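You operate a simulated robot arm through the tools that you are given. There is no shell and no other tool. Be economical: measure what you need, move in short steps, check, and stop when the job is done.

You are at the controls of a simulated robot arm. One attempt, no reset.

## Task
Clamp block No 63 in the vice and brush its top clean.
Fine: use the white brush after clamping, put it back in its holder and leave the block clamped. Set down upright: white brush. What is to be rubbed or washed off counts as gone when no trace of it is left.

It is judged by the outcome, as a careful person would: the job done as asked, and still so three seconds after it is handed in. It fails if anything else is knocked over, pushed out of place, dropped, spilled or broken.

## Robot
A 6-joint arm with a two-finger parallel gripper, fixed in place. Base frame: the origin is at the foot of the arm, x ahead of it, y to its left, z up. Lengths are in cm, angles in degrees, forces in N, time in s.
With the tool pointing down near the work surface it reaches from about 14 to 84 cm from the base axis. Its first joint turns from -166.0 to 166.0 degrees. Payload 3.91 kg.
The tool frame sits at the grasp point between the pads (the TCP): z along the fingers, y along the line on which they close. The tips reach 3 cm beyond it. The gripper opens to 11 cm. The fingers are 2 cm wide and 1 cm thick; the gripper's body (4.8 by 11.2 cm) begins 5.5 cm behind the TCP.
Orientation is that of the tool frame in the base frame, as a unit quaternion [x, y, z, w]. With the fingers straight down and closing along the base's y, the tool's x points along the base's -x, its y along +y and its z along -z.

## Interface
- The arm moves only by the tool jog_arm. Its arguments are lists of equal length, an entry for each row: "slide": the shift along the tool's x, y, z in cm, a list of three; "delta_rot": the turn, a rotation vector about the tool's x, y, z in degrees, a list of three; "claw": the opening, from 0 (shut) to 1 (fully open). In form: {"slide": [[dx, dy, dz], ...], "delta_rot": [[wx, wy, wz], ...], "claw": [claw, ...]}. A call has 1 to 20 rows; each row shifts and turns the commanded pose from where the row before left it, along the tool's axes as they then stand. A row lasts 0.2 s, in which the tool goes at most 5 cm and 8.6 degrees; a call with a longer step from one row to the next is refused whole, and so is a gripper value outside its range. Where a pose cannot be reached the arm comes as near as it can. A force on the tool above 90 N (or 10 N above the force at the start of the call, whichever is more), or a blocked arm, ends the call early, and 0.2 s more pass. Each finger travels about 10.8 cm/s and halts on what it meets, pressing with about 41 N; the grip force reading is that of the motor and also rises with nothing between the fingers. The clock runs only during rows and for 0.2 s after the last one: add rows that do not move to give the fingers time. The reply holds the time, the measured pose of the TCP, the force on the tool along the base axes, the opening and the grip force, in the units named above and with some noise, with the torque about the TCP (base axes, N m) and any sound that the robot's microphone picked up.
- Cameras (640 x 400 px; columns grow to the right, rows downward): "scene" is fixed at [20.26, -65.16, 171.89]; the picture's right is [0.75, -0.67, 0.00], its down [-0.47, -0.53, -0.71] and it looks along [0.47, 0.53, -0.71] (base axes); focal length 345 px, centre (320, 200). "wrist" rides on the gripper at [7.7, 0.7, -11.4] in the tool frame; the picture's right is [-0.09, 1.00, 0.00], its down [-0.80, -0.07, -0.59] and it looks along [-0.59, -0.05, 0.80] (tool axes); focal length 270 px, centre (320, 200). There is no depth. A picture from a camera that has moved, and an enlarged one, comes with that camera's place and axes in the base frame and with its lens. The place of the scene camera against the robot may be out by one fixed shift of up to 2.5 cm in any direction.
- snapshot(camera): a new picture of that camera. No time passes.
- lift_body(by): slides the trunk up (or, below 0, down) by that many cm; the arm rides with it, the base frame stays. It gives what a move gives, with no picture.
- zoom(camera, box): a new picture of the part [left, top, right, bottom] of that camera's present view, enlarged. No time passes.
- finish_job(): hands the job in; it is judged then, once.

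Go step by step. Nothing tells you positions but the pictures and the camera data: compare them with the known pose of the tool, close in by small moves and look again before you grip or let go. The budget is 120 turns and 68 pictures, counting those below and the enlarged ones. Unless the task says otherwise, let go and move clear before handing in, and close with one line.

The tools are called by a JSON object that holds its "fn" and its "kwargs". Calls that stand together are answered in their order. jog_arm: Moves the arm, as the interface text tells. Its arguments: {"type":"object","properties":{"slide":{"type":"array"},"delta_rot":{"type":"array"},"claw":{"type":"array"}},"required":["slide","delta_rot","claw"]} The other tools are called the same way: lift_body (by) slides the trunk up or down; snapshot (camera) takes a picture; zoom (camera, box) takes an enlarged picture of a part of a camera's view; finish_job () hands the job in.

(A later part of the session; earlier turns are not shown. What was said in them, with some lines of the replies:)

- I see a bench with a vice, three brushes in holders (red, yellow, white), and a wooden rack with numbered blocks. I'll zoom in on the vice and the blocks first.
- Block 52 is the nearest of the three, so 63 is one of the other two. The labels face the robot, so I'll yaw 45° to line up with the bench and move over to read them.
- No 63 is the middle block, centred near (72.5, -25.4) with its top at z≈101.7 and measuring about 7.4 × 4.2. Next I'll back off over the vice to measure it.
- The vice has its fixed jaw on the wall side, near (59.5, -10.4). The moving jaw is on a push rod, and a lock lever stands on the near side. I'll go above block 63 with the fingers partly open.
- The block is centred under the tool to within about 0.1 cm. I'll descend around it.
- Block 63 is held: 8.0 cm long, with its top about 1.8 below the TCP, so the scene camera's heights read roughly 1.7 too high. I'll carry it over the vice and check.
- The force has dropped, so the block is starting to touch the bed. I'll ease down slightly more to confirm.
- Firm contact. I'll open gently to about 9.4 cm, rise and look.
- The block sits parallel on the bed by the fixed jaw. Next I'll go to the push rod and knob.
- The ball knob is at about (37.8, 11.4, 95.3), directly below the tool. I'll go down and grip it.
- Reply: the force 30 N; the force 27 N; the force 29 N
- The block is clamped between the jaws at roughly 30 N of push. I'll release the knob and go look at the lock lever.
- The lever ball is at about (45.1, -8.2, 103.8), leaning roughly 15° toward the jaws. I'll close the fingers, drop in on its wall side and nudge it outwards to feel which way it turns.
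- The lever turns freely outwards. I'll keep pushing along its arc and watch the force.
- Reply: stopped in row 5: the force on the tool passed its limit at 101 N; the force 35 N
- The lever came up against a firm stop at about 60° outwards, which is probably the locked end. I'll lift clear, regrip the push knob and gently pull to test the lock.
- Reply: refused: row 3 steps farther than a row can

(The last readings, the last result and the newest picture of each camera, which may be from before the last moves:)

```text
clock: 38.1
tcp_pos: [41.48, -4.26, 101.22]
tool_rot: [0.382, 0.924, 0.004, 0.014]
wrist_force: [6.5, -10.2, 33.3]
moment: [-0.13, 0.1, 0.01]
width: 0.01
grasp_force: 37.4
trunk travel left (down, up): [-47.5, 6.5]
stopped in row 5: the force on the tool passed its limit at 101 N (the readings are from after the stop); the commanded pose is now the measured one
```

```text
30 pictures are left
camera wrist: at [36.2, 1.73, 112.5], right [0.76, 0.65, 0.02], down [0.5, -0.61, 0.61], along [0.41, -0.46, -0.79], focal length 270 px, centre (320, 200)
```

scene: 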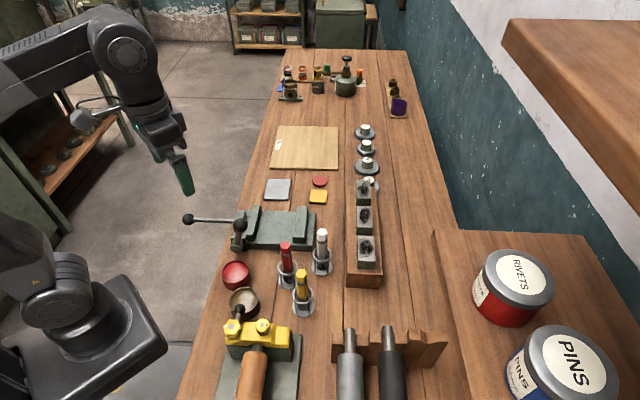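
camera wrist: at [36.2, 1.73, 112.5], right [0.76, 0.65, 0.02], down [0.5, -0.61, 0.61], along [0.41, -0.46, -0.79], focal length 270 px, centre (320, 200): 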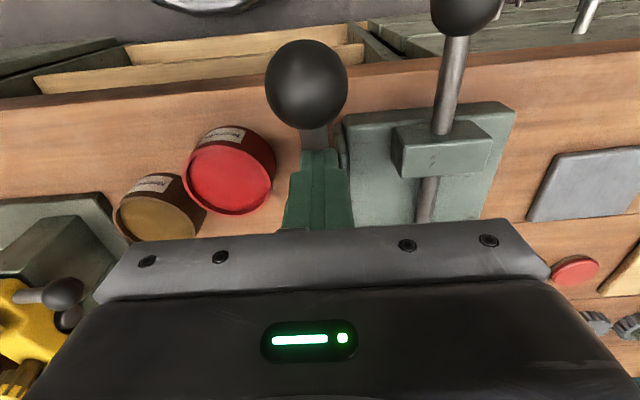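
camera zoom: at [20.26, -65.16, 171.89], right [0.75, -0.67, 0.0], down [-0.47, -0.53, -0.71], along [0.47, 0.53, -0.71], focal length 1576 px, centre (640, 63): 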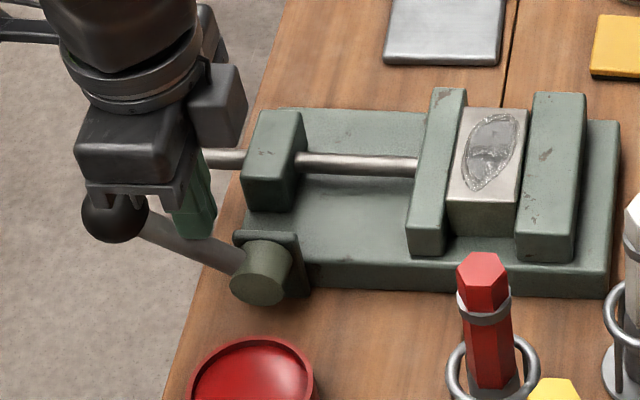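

{"fn": "jog_arm", "kwargs": {"slide": [[0, 0, -3], [0, 0, -4], [2.4, 2.9, 0], [2.3, 2.9, 0], [2.3, 2.85, 0], [0, 0, 0], [0, 0, 0]], "delta_rot": [[0, 0, 0], [1.04, 1.31, 0], [0, 0, 0], [0, 0, 0], [0, 0, 0], [0, 0, 0], [0, 0, 0]], "claw": [0, 0, 0, 0.6, 0.6, 0.6, 0.6]}}

{"fn": "snapshot", "kwargs": {"camera": "wrist"}}

```text
clock: 39.7
tcp_pos: [42.65, 6.97, 108.02]
tool_rot: [0.383, 0.924, -0.002, -0.004]
wrist_force: [0.4, 0.0, -1.1]
moment: [0.01, -0.02, 0.0]
width: 6.61
grasp_force: 0.0
trunk travel left (down, up): [-47.5, 6.5]
```

```text
29 pictures are left
camera wrist: at [37.63, 12.88, 119.45], right [0.77, 0.64, -0.01], down [0.52, -0.61, 0.59], along [0.38, -0.46, -0.81], focal length 270 px, centre (320, 200)
```

wrist: 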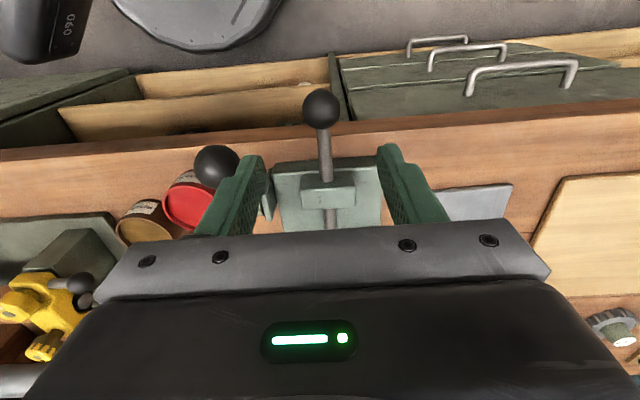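

{"fn": "jog_arm", "kwargs": {"slide": [[0, 0, 4], [0, 0, 4], [0, 0, 3], [0, 0, 1.5], [0, 0, 0], [0, 0, 0], [0, 0, 0], [0, 0, 0]], "delta_rot": [[-0.3, -0.4, 0], [0, 0, 0], [0, 0, 0], [0, 0, 0], [0, 0, 0], [0, 0, 0], [0, 0, 0], [0, 0, 0]], "claw": [0.6, 0.6, 0.6, 0.6, 0.4, 0.25, 0.2, 0.2]}}

{"fn": "jog_arm", "kwargs": {"slide": [[0.15, 0, 0], [0.15, 0, 0], [0.1, 0, 0], [0, 0, 0]], "delta_rot": [[0, 0, 0], [0, 0, 0], [0, 0, 0], [0, 0, 0]], "claw": [0.2, 0.2, 0.2, 0.2]}}

```text
clock: 41.5
tcp_pos: [42.39, 6.87, 95.65]
tool_rot: [0.381, 0.925, -0.002, 0.0]
wrist_force: [6.7, 7.8, -1.0]
moment: [-0.16, -0.57, 0.15]
width: 3.53
grasp_force: 44.6
trunk travel left (down, up): [-47.5, 6.5]
```

```text
clock: 42.5
tcp_pos: [42.29, 7.31, 95.64]
tool_rot: [0.382, 0.924, 0.0, 0.0]
wrist_force: [24.9, -13.9, 10.7]
moment: [-0.18, -0.36, -0.01]
width: 3.56
grasp_force: 45.3
trunk travel left (down, up): [-47.5, 6.5]
```

{"fn": "zoom", "kwargs": {"camera": "scene", "box": [180, 190, 320, 270]}}

```text
4.57 times, centred on (250, 230) of scene
camera zoom: at [20.26, -65.16, 171.89], right [0.75, -0.67, 0.0], down [-0.47, -0.53, -0.71], along [0.47, 0.53, -0.71], focal length 1576 px, centre (640, 63)
```

zoom: 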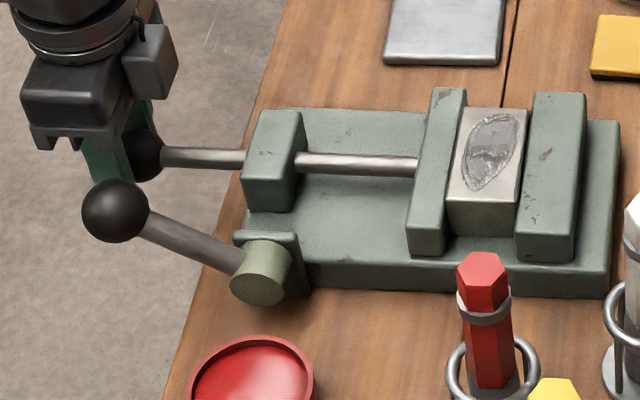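

The jaw holds against a roughly 27 N pull, so it's locked. I'll release the knob, rise and go above the white brush.

{"fn": "jog_arm", "kwargs": {"slide": [[-0.3, 0, 0], [0, 0, 0], [0, 0, 0], [0, 0, -4.5], [0, 0, -4.5], [0, 0, -4.5], [0, 0, -4.5], [-3.7, -1.28, 0], [-3.7, -1.28, 0], [-3.7, -1.28, 0], [-3.7, -1.28, 0], [-3.7, -1.28, 0], [-3.7, -1.28, 0], [-3.7, -1.28, 0], [-3.7, -1.28, 0], [-3.7, -1.28, 0], [0, 0, 0]], "delta_rot": [[0, 0, 0], [0, 0, 0], [0, 0, 0], [0, 0, 0], [0, 0, 0], [0, 0, 0], [0, 0, 0], [0, 0, 0], [0, 0, 0], [0, 0, 0], [0, 0, 0], [0, 0, 0], [0, 0, 0], [0, 0, 0], [0, 0, 0], [0, 0, 0], [0, 0, 0]], "claw": [0.4, 0.6, 0.6, 0.6, 0.6, 0.6, 0.6, 0.6, 0.6, 0.6, 0.6, 0.6, 0.6, 0.6, 0.6, 0.6, 0.6]}}

{"fn": "snapshot", "kwargs": {"camera": "wrist"}}

```text
clock: 46.1
tcp_pos: [58.12, -24.6, 113.65]
tool_rot: [0.381, 0.925, -0.001, 0.0]
wrist_force: [0.0, 0.6, -0.6]
moment: [-0.03, -0.01, -0.01]
width: 6.62
grasp_force: 0.1
trunk travel left (down, up): [-47.5, 6.5]
```

```text
27 pictures are left
camera wrist: at [52.95, -18.55, 125.11], right [0.76, 0.64, 0.0], down [0.52, -0.61, 0.6], along [0.38, -0.46, -0.8], focal length 270 px, centre (320, 200)
```

wrist: 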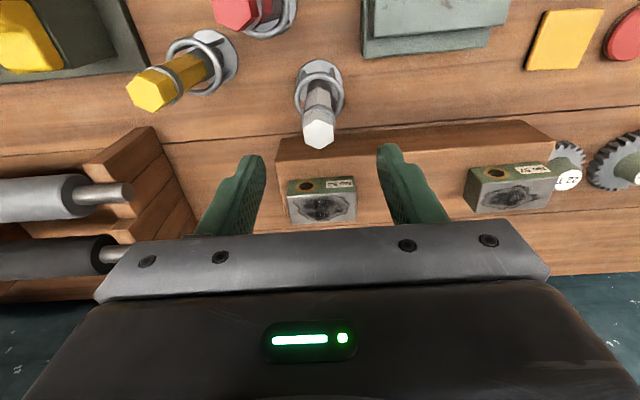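

{"fn": "jog_arm", "kwargs": {"slide": [[-0.65, -0.15, 0], [0, 0, 3], [0, 0, 3], [0, 0, 2.5], [0, 0, 0]], "delta_rot": [[0, 0, 0], [0, 0, 0], [0, 0, 0], [0, 0, 0], [0, 0, 0]], "claw": [0.6, 0.6, 0.6, 0.6, 0.6]}}

{"fn": "snapshot", "kwargs": {"camera": "wrist"}}

{"fn": "zoom", "kwargs": {"camera": "scene", "box": [260, 200, 380, 300]}}

```text
clock: 47.3
tcp_pos: [58.19, -25.2, 105.29]
tool_rot: [0.382, 0.924, -0.001, -0.001]
wrist_force: [-0.4, -0.2, -0.5]
moment: [-0.02, -0.01, -0.01]
width: 6.6
grasp_force: 0.0
trunk travel left (down, up): [-47.5, 6.5]
```

```text
26 pictures are left
camera wrist: at [53.2, -19.26, 116.59], right [0.77, 0.64, 0.0], down [0.52, -0.61, 0.59], along [0.38, -0.46, -0.8], focal length 270 px, centre (320, 200)
```

wrist: 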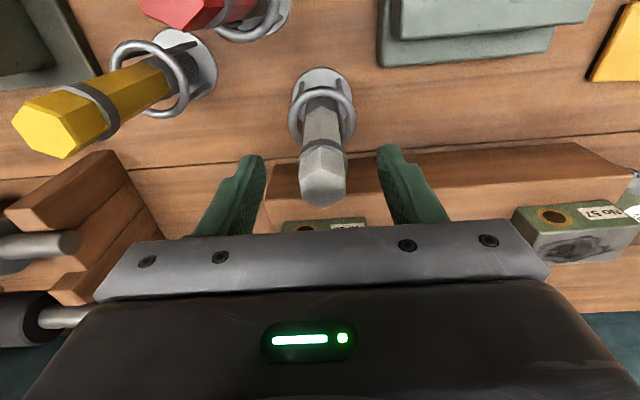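

```text
4.00 times, centred on (320, 250) of scene
camera zoom: at [20.26, -65.16, 171.89], right [0.75, -0.67, 0.0], down [-0.47, -0.53, -0.71], along [0.47, 0.53, -0.71], focal length 1379 px, centre (320, 0)
```

zoom: 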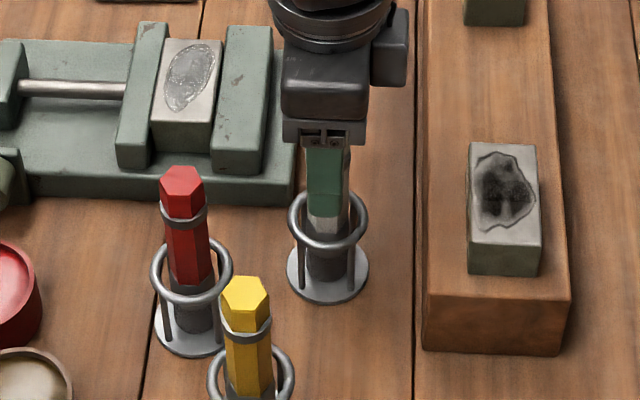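

{"fn": "jog_arm", "kwargs": {"slide": [[0, 0, 1.5], [0, 0, 1.5], [0, 0, 0], [0, 0, 0], [0, 0, 0], [0, 0, 0]], "delta_rot": [[0, 0, 0], [0, 0, 0], [0, 0, 0], [0, 0, 0], [0, 0, 0], [0, 0, 0]], "claw": [0.6, 0.6, 0.5, 0.35, 0.1, 0.1]}}

{"fn": "snapshot", "kwargs": {"camera": "wrist"}}

```text
clock: 48.7
tcp_pos: [58.18, -25.24, 102.34]
tool_rot: [0.382, 0.924, -0.001, 0.0]
wrist_force: [0.8, 0.9, 0.6]
moment: [-0.01, -0.03, -0.02]
width: 2.58
grasp_force: 40.4
trunk travel left (down, up): [-47.5, 6.5]
```

```text
24 pictures are left
camera wrist: at [53.13, -19.28, 113.62], right [0.77, 0.64, 0.0], down [0.52, -0.61, 0.59], along [0.38, -0.46, -0.8], focal length 270 px, centre (320, 200)
```

wrist: 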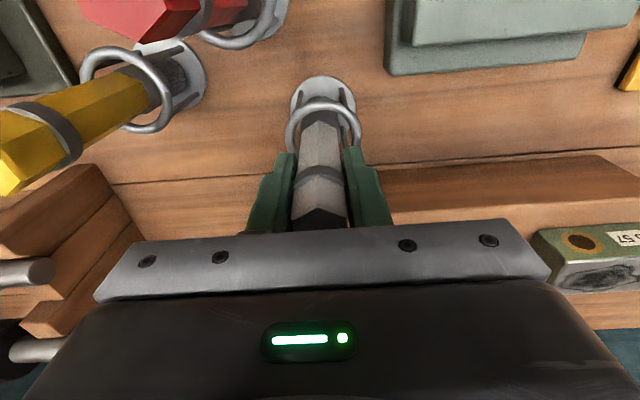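

Brush gripped at home pose (58.18, -25.24, 102.34). I'll lift it straight out and inspect.

{"fn": "jog_arm", "kwargs": {"slide": [[0, 0, -1.5], [0, 0, -2.5], [0, 0, -3], [0, 0, -3], [0, 0, -3], [0, 0, 0]], "delta_rot": [[0, 0, 0], [0, 0, 0], [0, 0, 0], [0, 0, 0], [0, 0, 0], [0, 0, 0]], "claw": [0.1, 0.1, 0.1, 0.1, 0.1, 0.1]}}

{"fn": "zoom", "kwargs": {"camera": "scene", "box": [240, 160, 400, 290]}}

{"fn": "snapshot", "kwargs": {"camera": "wrist"}}

```text
clock: 50.1
tcp_pos: [58.27, -25.38, 115.2]
tool_rot: [0.382, 0.924, 0.0, 0.0]
wrist_force: [-0.5, -0.2, -0.8]
moment: [0.02, 0.01, 0.01]
width: 2.61
grasp_force: 41.4
trunk travel left (down, up): [-47.5, 6.5]
```

```text
3.08 times, centred on (320, 225) of scene
camera zoom: at [20.26, -65.16, 171.89], right [0.75, -0.67, 0.0], down [-0.47, -0.53, -0.71], along [0.47, 0.53, -0.71], focal length 1061 px, centre (320, 123)
```

zoom: 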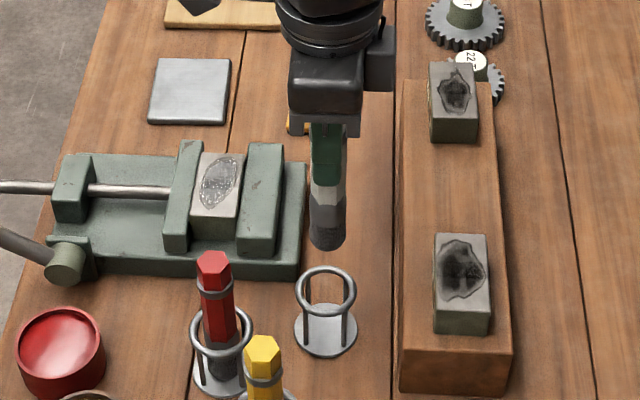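

```text
22 pictures are left
camera wrist: at [53.25, -19.33, 126.63], right [0.77, 0.64, 0.0], down [0.52, -0.61, 0.6], along [0.38, -0.46, -0.8], focal length 270 px, centre (320, 200)
```

wrist: 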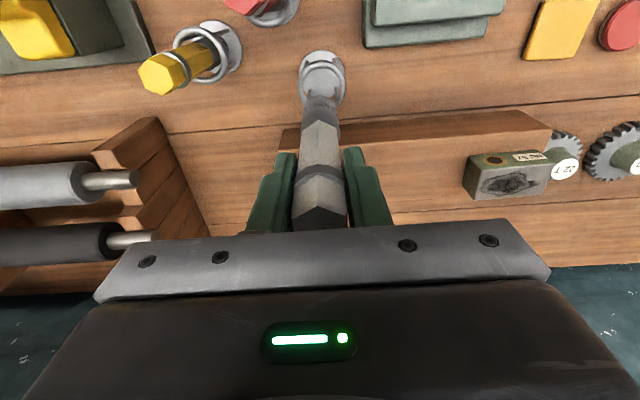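

I'll move the brush over the clamped block's centre, near (58.85, -9.75).

{"fn": "jog_arm", "kwargs": {"slide": [[2.66, 2.86, 0], [2.66, 2.87, 0], [2.66, 2.87, 0], [2.66, 2.86, 0], [0, 0, 2.5], [0, 0, 2.5], [0, 0, 0]], "delta_rot": [[0, 0, 0], [0, 0, 0], [0, 0, 0], [0, 0, 0], [0, 0, 0], [0, 0, 0], [0, 0, 0]], "claw": [0.1, 0.1, 0.1, 0.1, 0.1, 0.1, 0.1]}}

{"fn": "snapshot", "kwargs": {"camera": "wrist"}}

{"fn": "zoom", "kwargs": {"camera": "scene", "box": [220, 180, 340, 260]}}

```text
clock: 51.7
tcp_pos: [58.69, -9.78, 110.11]
tool_rot: [0.382, 0.924, -0.001, 0.0]
wrist_force: [0.7, -0.2, -1.2]
moment: [-0.02, -0.02, 0.02]
width: 2.57
grasp_force: 40.9
trunk travel left (down, up): [-47.5, 6.5]
```

```text
21 pictures are left
camera wrist: at [53.7, -3.8, 121.48], right [0.77, 0.64, 0.0], down [0.52, -0.61, 0.6], along [0.38, -0.46, -0.8], focal length 270 px, centre (320, 200)
```

wrist: 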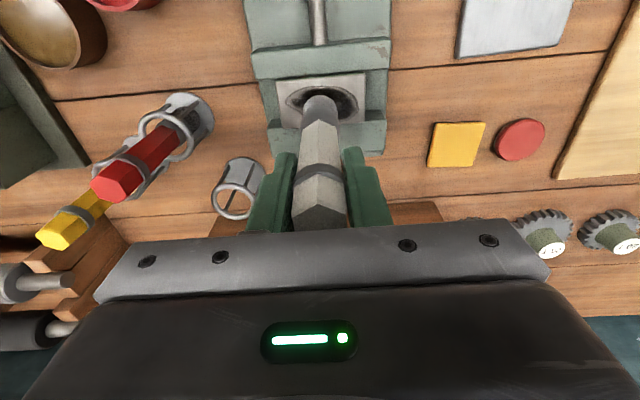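

```text
5.00 times, centred on (280, 220) of scene
camera zoom: at [20.26, -65.16, 171.89], right [0.75, -0.67, 0.0], down [-0.47, -0.53, -0.71], along [0.47, 0.53, -0.71], focal length 1724 px, centre (520, 100)
```

zoom: 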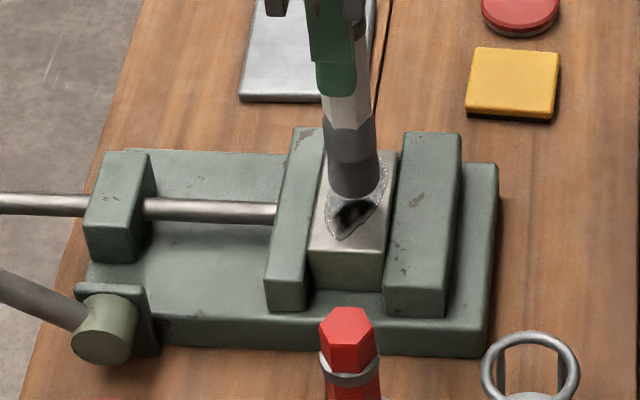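

{"fn": "jog_arm", "kwargs": {"slide": [[0, 0, 0.5], [0, 0, 0.5], [0, 0, 0.5], [0, 0, 0.3], [0, 0, 0]], "delta_rot": [[0, 0, 0], [0, 0, 0], [0, 0, 0], [0, 0, 0], [0, 0, 0]], "claw": [0.1, 0.1, 0.1, 0.1, 0.1]}}

```text
clock: 52.9
tcp_pos: [58.62, -9.42, 108.66]
tool_rot: [0.381, 0.925, -0.001, 0.004]
wrist_force: [3.3, -0.9, 32.7]
moment: [-0.36, 0.07, -0.01]
width: 2.59
grasp_force: 41.0
trunk travel left (down, up): [-47.5, 6.5]
```

Contact at about z 108.7. I'll ease off to a light press and stroke along the block in several lanes.

{"fn": "jog_arm", "kwargs": {"slide": [[0, 0, -0.25], [0, 0.9, 0], [0, 0.9, 0], [0, 0.9, 0], [0, -0.9, 0], [0, -0.9, 0], [0, -0.9, 0], [0, -0.9, 0], [0, -0.9, 0], [0, -0.9, 0], [0.8, 0, 0], [0, 0.9, 0], [0, 0.9, 0], [0, 0.9, 0], [0, 0.9, 0], [0, 0.9, 0], [0, 0.9, 0], [0, 0, 0]], "delta_rot": [[0, 0, 0], [0, 0, 0], [0, 0, 0], [0, 0, 0], [0, 0, 0], [0, 0, 0], [0, 0, 0], [0, 0, 0], [0, 0, 0], [0, 0, 0], [0, 0, 0], [0, 0, 0], [0, 0, 0], [0, 0, 0], [0, 0, 0], [0, 0, 0], [0, 0, 0], [0, 0, 0]], "claw": [0.1, 0.1, 0.1, 0.1, 0.1, 0.1, 0.1, 0.1, 0.1, 0.1, 0.1, 0.1, 0.1, 0.1, 0.1, 0.1, 0.1, 0.1]}}

{"fn": "zoom", "kwargs": {"camera": "scene", "box": [220, 180, 340, 260]}}

```text
clock: 56.7
tcp_pos: [60.05, -7.1, 108.67]
tool_rot: [0.382, 0.924, -0.001, 0.0]
wrist_force: [0.4, -1.5, -0.5]
moment: [-0.01, 0.05, -0.03]
width: 2.56
grasp_force: 40.7
trunk travel left (down, up): [-47.5, 6.5]
```

```text
5.00 times, centred on (280, 220) of scene
camera zoom: at [20.26, -65.16, 171.89], right [0.75, -0.67, 0.0], down [-0.47, -0.53, -0.71], along [0.47, 0.53, -0.71], focal length 1724 px, centre (520, 100)
```

zoom: 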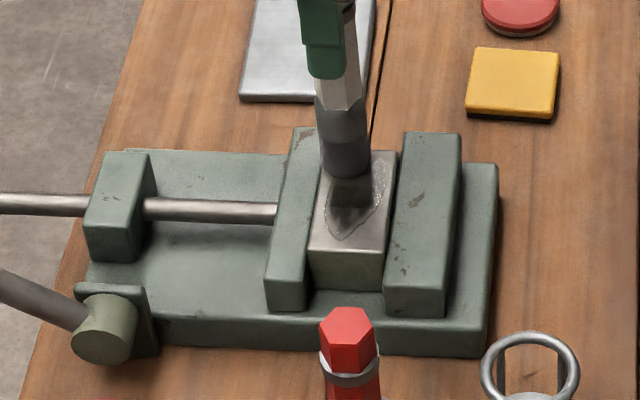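

Partly cleaned, but contact was lost on the last lane. I'll press 0.3 deeper and repeat all lanes.

{"fn": "jog_arm", "kwargs": {"slide": [[0, 0, 0.3], [0, -0.9, 0], [0, -0.9, 0], [0, -0.9, 0], [0, -0.9, 0], [0, -0.9, 0], [0, -0.9, 0], [-0.8, 0, 0], [0, 0.9, 0], [0, 0.9, 0], [0, 0.9, 0], [0, 0.9, 0], [0, 0.9, 0], [0, 0.9, 0], [-0.8, 0, 0], [0, -1, 0], [0, -1.1, 0], [0, -1.1, 0], [0, -1.1, 0], [0, -1.1, 0]], "delta_rot": [[0, 0, 0], [0, 0, 0], [0, 0, 0], [0, 0, 0], [0, 0, 0], [0, 0, 0], [0, 0, 0], [0, 0, 0], [0, 0, 0], [0, 0, 0], [0, 0, 0], [0, 0, 0], [0, 0, 0], [0, 0, 0], [0, 0, 0], [0, 0, 0], [0, 0, 0], [0, 0, 0], [0, 0, 0], [0, 0, 0]], "claw": [0.1, 0.1, 0.1, 0.1, 0.1, 0.1, 0.1, 0.1, 0.1, 0.1, 0.1, 0.1, 0.1, 0.1, 0.1, 0.1, 0.1, 0.1, 0.1, 0.1]}}

{"fn": "zoom", "kwargs": {"camera": "scene", "box": [220, 180, 340, 260]}}

```text
clock: 60.9
tcp_pos: [57.31, -12.09, 108.23]
tool_rot: [0.382, 0.924, -0.001, 0.0]
wrist_force: [0.1, -0.6, -0.7]
moment: [0.04, -0.01, -0.02]
width: 2.59
grasp_force: 40.9
trunk travel left (down, up): [-47.5, 6.5]
```

```text
5.00 times, centred on (280, 220) of scene
camera zoom: at [20.26, -65.16, 171.89], right [0.75, -0.67, 0.0], down [-0.47, -0.53, -0.71], along [0.47, 0.53, -0.71], focal length 1724 px, centre (520, 100)
```

zoom: 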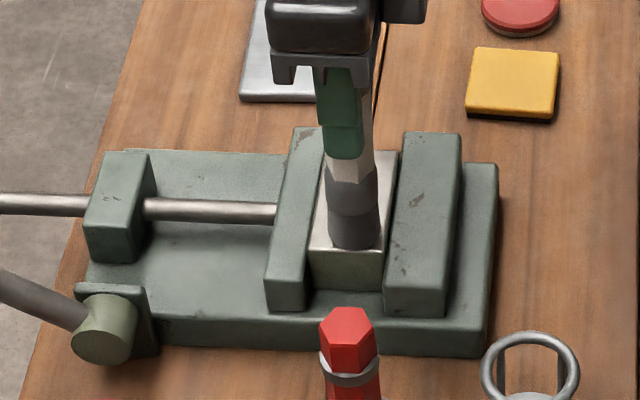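

{"fn": "jog_arm", "kwargs": {"slide": [[0, 0, -3], [0, 4, -1], [0, 4, 0], [0, 3, 0], [0, 0, 0]], "delta_rot": [[0, 0, 0], [0, 0, 0], [0, 0, 0], [0, 0, 0], [0, 0, 0]], "claw": [0.1, 0.1, 0.1, 0.1, 0.1]}}

{"fn": "zoom", "kwargs": {"camera": "scene", "box": [260, 195, 320, 245]}}

{"fn": "snapshot", "kwargs": {"camera": "wrist"}}

```text
clock: 62.1
tcp_pos: [65.25, -4.2, 112.1]
tool_rot: [0.382, 0.924, 0.0, -0.001]
wrist_force: [-0.5, 0.3, 0.3]
moment: [0.02, -0.01, -0.02]
width: 2.54
grasp_force: 40.8
trunk travel left (down, up): [-47.5, 6.5]
```

```text
8.00 times, centred on (290, 220) of scene
camera zoom: at [20.26, -65.16, 171.89], right [0.75, -0.67, 0.0], down [-0.47, -0.53, -0.71], along [0.47, 0.53, -0.71], focal length 2758 px, centre (560, 40)
```

zoom: 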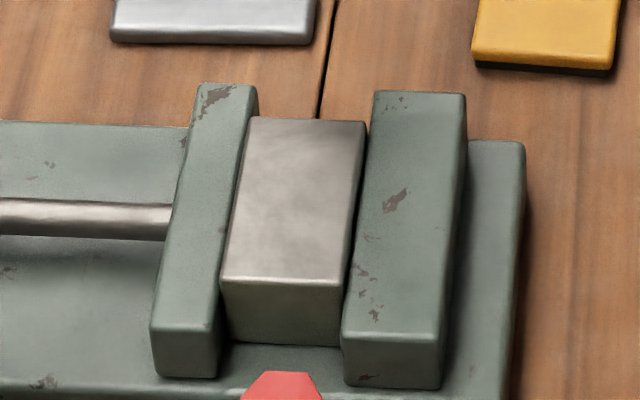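

```text
16 pictures are left
camera wrist: at [60.09, 1.77, 123.43], right [0.77, 0.64, 0.0], down [0.52, -0.61, 0.6], along [0.38, -0.46, -0.8], focal length 270 px, centre (320, 200)
```

wrist: 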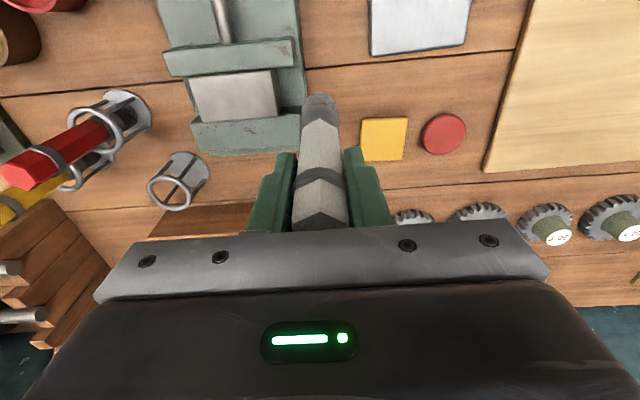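

{"fn": "zoom", "kwargs": {"camera": "wrist", "box": [180, 60, 290, 130]}}

```text
5.71 times, centred on (235, 95) of wrist
camera zoom: at [60.09, 1.77, 123.43], right [0.77, 0.64, 0.0], down [0.52, -0.61, 0.6], along [0.38, -0.46, -0.8], focal length 1544 px, centre (806, 800)
```

zoom: 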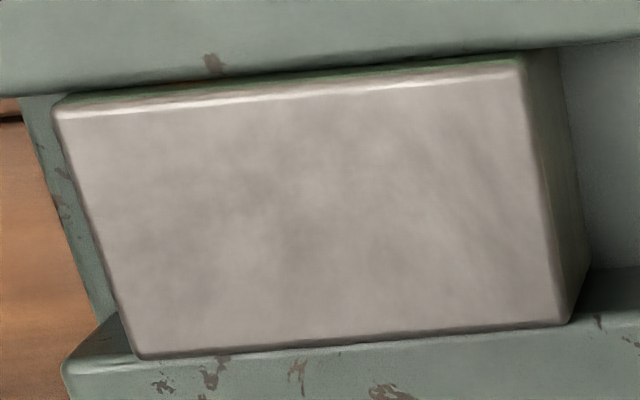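

The top looks clean, with no ring or dark patch. I'll do one more light pass to be sure nothing is left.

{"fn": "jog_arm", "kwargs": {"slide": [[0.7, -3, 0], [0.8, -2.9, 0], [0, 0, 2], [0, 0, 1.6], [0, 0, 0.3], [0, 0, 0.2], [0, 0, 0]], "delta_rot": [[0, 0, 0], [0, 0, 0], [0, 0, 0], [0, 0, 0], [0, 0, 0], [0, 0, 0], [0, 0, 0]], "claw": [0.1, 0.1, 0.1, 0.1, 0.1, 0.1, 0.1]}}

```text
clock: 63.7
tcp_pos: [59.78, -7.22, 108.31]
tool_rot: [0.381, 0.925, 0.0, 0.002]
wrist_force: [1.4, -2.1, 23.1]
moment: [-0.62, -0.06, 0.02]
width: 2.56
grasp_force: 41.2
trunk travel left (down, up): [-47.5, 6.5]
```

{"fn": "jog_arm", "kwargs": {"slide": [[0, 0, -0.08], [0, -0.9, 0], [0, -0.9, 0], [0, -0.9, 0], [0, -0.9, 0], [0, -0.9, 0], [0, -0.9, 0], [-0.8, 0, 0], [0, 0.9, 0], [0, 0.9, 0], [0, 0.9, 0], [0, 0.9, 0], [0, 0.9, 0], [0, 0.9, 0], [-0.8, 0, 0], [0, -1, 0], [0, -1.1, 0], [0, -1.1, 0], [0, -1.1, 0], [0, -1.1, 0]], "delta_rot": [[0, 0, 0], [0, 0, 0], [0, 0, 0], [0, 0, 0], [0, 0, 0], [0, 0, 0], [0, 0, 0], [0, 0, 0], [0, 0, 0], [0, 0, 0], [0, 0, 0], [0, 0, 0], [0, 0, 0], [0, 0, 0], [0, 0, 0], [0, 0, 0], [0, 0, 0], [0, 0, 0], [0, 0, 0], [0, 0, 0]], "claw": [0.1, 0.1, 0.1, 0.1, 0.1, 0.1, 0.1, 0.1, 0.1, 0.1, 0.1, 0.1, 0.1, 0.1, 0.1, 0.1, 0.1, 0.1, 0.1, 0.1]}}

{"fn": "jog_arm", "kwargs": {"slide": [[0, 0, -3], [0, 0, -3.5], [0, 0, 0]], "delta_rot": [[0, 0, 0], [0, 0, 0], [0, 0, 0]], "claw": [0.1, 0.1, 0.1]}}

```text
clock: 67.9
tcp_pos: [57.17, -12.44, 108.15]
tool_rot: [0.383, 0.924, -0.001, 0.0]
wrist_force: [0.7, -0.5, 2.9]
moment: [-0.05, -0.02, -0.01]
width: 2.55
grasp_force: 40.8
trunk travel left (down, up): [-47.5, 6.5]
```

```text
clock: 68.7
tcp_pos: [57.21, -12.39, 114.65]
tool_rot: [0.382, 0.924, -0.001, -0.001]
wrist_force: [0.5, 0.2, -1.2]
moment: [0.0, 0.02, -0.01]
width: 2.58
grasp_force: 41.3
trunk travel left (down, up): [-47.5, 6.5]
```

Now I'll carry the brush back above its holder and check alignment.

{"fn": "jog_arm", "kwargs": {"slide": [[-3.25, -2.8, 0], [-3.26, -2.8, 0], [-3.26, -2.8, 0], [0, 0, 0], [0, 0, 0]], "delta_rot": [[0, 0, 0], [0, 0, 0], [0, 0, 0], [0, 0, 0], [0, 0, 0]], "claw": [0.1, 0.1, 0.1, 0.1, 0.1]}}

{"fn": "snapshot", "kwargs": {"camera": "wrist"}}

{"fn": "zoom", "kwargs": {"camera": "scene", "box": [260, 180, 380, 280]}}

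```text
clock: 69.9
tcp_pos: [58.24, -25.19, 114.63]
tool_rot: [0.381, 0.924, -0.002, 0.0]
wrist_force: [0.0, -0.5, -0.4]
moment: [-0.02, 0.01, -0.03]
width: 2.56
grasp_force: 40.8
trunk travel left (down, up): [-47.5, 6.5]
```

```text
14 pictures are left
camera wrist: at [53.2, -19.2, 125.87], right [0.77, 0.64, 0.0], down [0.52, -0.61, 0.6], along [0.38, -0.46, -0.8], focal length 270 px, centre (320, 200)
```

wrist: 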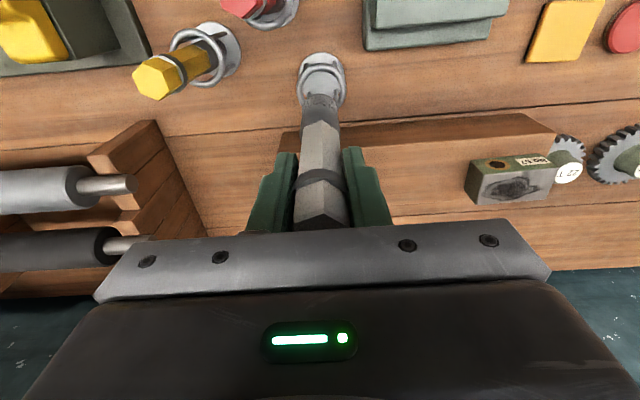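

```text
4.00 times, centred on (320, 230) of scene
camera zoom: at [20.26, -65.16, 171.89], right [0.75, -0.67, 0.0], down [-0.47, -0.53, -0.71], along [0.47, 0.53, -0.71], focal length 1379 px, centre (320, 80)
```

zoom: 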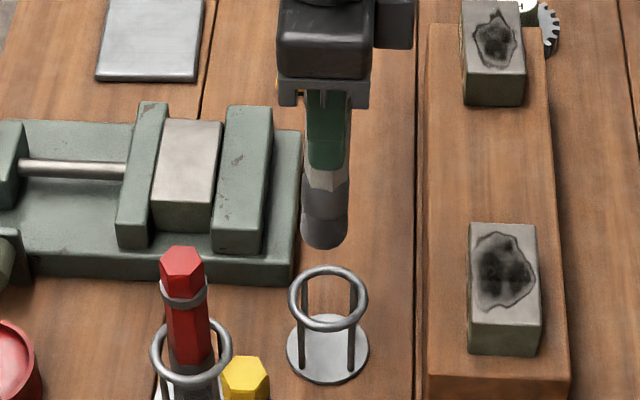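

{"fn": "jog_arm", "kwargs": {"slide": [[0, 0, 2.5], [0, 0, 2.5], [0, 0, 2], [0, 0, 2], [0, 0, 1], [0, 0, 0.5], [0, 0, 0]], "delta_rot": [[0, 0, 0], [0, 0, 0], [0, 0, 0], [0, 0, 0], [0, 0, 0], [0, 0, 0], [0, 0, 0]], "claw": [0.1, 0.1, 0.1, 0.1, 0.1, 0.1, 0.1]}}

{"fn": "zoom", "kwargs": {"camera": "scene", "box": [260, 180, 380, 280]}}

```text
clock: 71.5
tcp_pos: [58.19, -25.2, 104.24]
tool_rot: [0.382, 0.924, 0.0, 0.0]
wrist_force: [-0.7, -0.2, -0.3]
moment: [0.0, -0.03, -0.01]
width: 2.57
grasp_force: 40.8
trunk travel left (down, up): [-47.5, 6.5]
```

```text
4.00 times, centred on (320, 230) of scene
camera zoom: at [20.26, -65.16, 171.89], right [0.75, -0.67, 0.0], down [-0.47, -0.53, -0.71], along [0.47, 0.53, -0.71], focal length 1379 px, centre (320, 80)
```

zoom: 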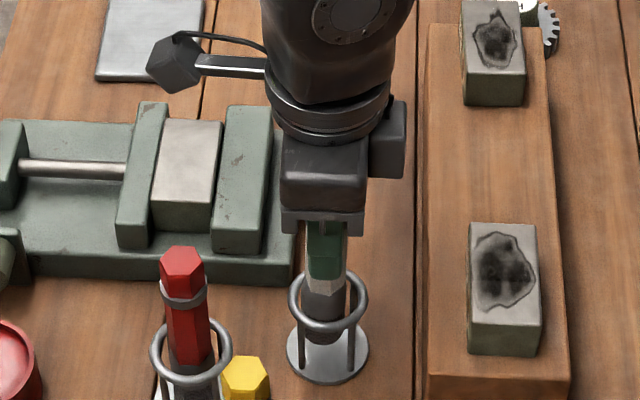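

It's inside the ring with no side force. I'll lower it in small steps until the base carries it.

{"fn": "jog_arm", "kwargs": {"slide": [[0, 0, 0.6], [0, 0, 0.5], [0, 0, 0.4], [0, 0, 0.3], [0, 0, 0]], "delta_rot": [[0, 0, 0], [0, 0, 0], [0, 0, 0], [0, 0, 0], [0, 0, 0]], "claw": [0.1, 0.1, 0.1, 0.1, 0.1]}}

{"fn": "jog_arm", "kwargs": {"slide": [[0, 0, 0.2], [0, 0, 0.2], [0, 0, 0]], "delta_rot": [[0, 0, 0], [0, 0, 0], [0, 0, 0]], "claw": [0.1, 0.1, 0.1]}}

```text
clock: 72.7
tcp_pos: [58.15, -25.21, 102.42]
tool_rot: [0.382, 0.924, -0.002, 0.0]
wrist_force: [-0.3, -0.7, -0.1]
moment: [0.08, -0.04, 0.01]
width: 2.54
grasp_force: 41.3
trunk travel left (down, up): [-47.5, 6.5]
```

```text
clock: 73.5
tcp_pos: [58.18, -25.07, 102.15]
tool_rot: [0.381, 0.924, -0.001, -0.001]
wrist_force: [1.0, 0.0, -0.3]
moment: [0.01, -0.05, -0.02]
width: 2.54
grasp_force: 41.2
trunk travel left (down, up): [-47.5, 6.5]
```

{"fn": "jog_arm", "kwargs": {"slide": [[0, 0, 0.2], [0, 0, 0.2], [0, 0, 0]], "delta_rot": [[0, 0, 0], [0, 0, 0], [0, 0, 0]], "claw": [0.1, 0.1, 0.1]}}

```text
clock: 74.3
tcp_pos: [58.15, -25.11, 102.03]
tool_rot: [0.382, 0.924, -0.001, 0.003]
wrist_force: [3.0, 0.7, 26.0]
moment: [-0.15, -0.51, 0.05]
width: 2.54
grasp_force: 41.2
trunk travel left (down, up): [-47.5, 6.5]
```

The brush is seated on the base. I'll relieve the pressure, open and rise straight up.

{"fn": "jog_arm", "kwargs": {"slide": [[0, 0, -0.2], [0, 0, 0], [0, 0, 0], [0, 0, 0], [0, 0, -2], [0, 0, -3], [0, 0, -4], [0, 0, -4], [0, 0, 0]], "delta_rot": [[0, 0, 0], [0, 0, 0], [0, 0, 0], [0, 0, 0], [0, 0, 0], [0, 0, 0], [0, 0, 0], [0, 0, 0], [0, 0, 0]], "claw": [0.1, 0.35, 0.5, 0.55, 0.55, 0.55, 0.55, 0.55, 0.55]}}

{"fn": "jog_arm", "kwargs": {"slide": [[0, 4.5, -2], [0, 4.5, -1], [0, 4.5, 0], [0, 4.5, 0], [0, 0, 0]], "delta_rot": [[0, 0, 0], [0, 0, 0], [0, 0, 0], [0, 0, 0], [0, 0, 0]], "claw": [0.55, 0.55, 0.55, 0.55, 0.55]}}

{"fn": "snapshot", "kwargs": {"camera": "scene"}}

{"fn": "zoom", "kwargs": {"camera": "scene", "box": [200, 190, 350, 310]}}

```text
clock: 76.3
tcp_pos: [58.19, -25.14, 114.86]
tool_rot: [0.382, 0.924, -0.001, 0.001]
wrist_force: [0.0, 0.0, 0.2]
moment: [-0.04, 0.0, 0.03]
width: 6.04
grasp_force: 0.1
trunk travel left (down, up): [-47.5, 6.5]
```

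```text
clock: 77.5
tcp_pos: [70.77, -12.27, 117.88]
tool_rot: [0.382, 0.924, -0.001, 0.0]
wrist_force: [0.7, 0.7, -0.2]
moment: [0.03, 0.01, 0.02]
width: 6.08
grasp_force: 0.0
trunk travel left (down, up): [-47.5, 6.5]
```

```text
11 pictures are left
```

scene: 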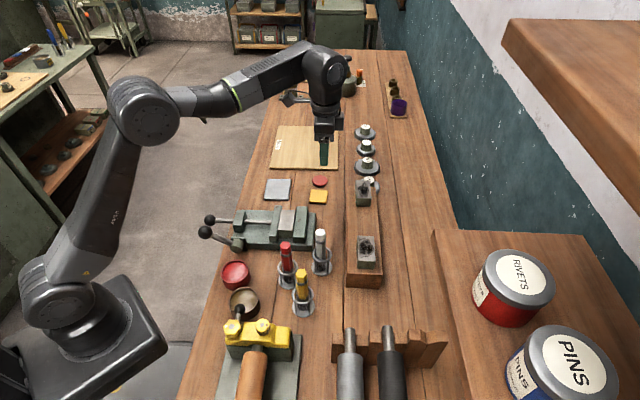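

```text
3.33 times, centred on (275, 250) of scene
camera zoom: at [20.26, -65.16, 171.89], right [0.75, -0.67, 0.0], down [-0.47, -0.53, -0.71], along [0.47, 0.53, -0.71], focal length 1149 px, centre (470, 33)
```

zoom: 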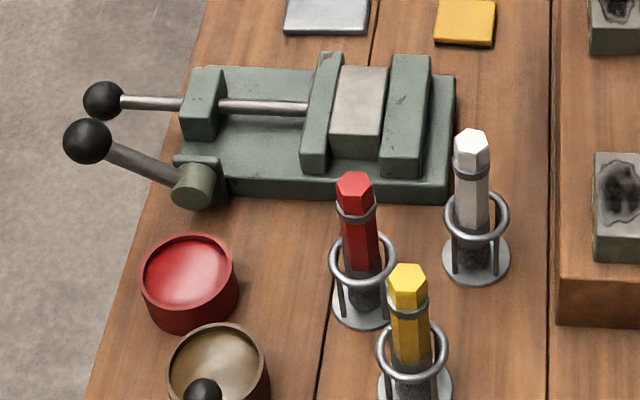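

{"fn": "zoom", "kwargs": {"camera": "scene", "box": [265, 200, 315, 245]}}

```text
8.89 times, centred on (290, 222) of scene
camera zoom: at [20.26, -65.16, 171.89], right [0.75, -0.67, 0.0], down [-0.47, -0.53, -0.71], along [0.47, 0.53, -0.71], focal length 3064 px, centre (587, 0)
```

zoom: 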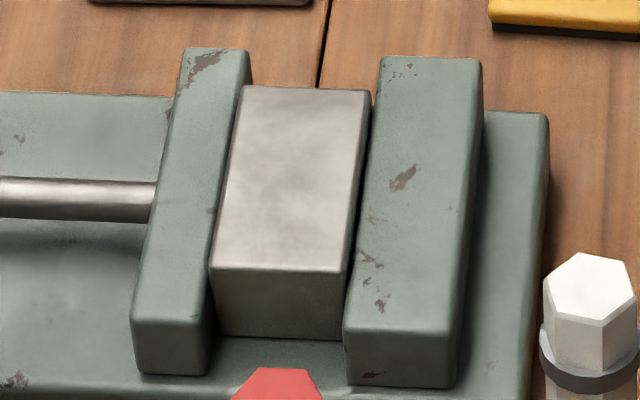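

The block is clamped and its top is clean. The white brush stands upright in its holder and the arm is clear, so I'm handing in.

{"fn": "finish_job", "kwargs": {}}

```text
The job is handed in.
```

Block No 63 is clamped and locked in the vice, its top is brushed clean with no trace visible, and the white brush is back upright in its holder.
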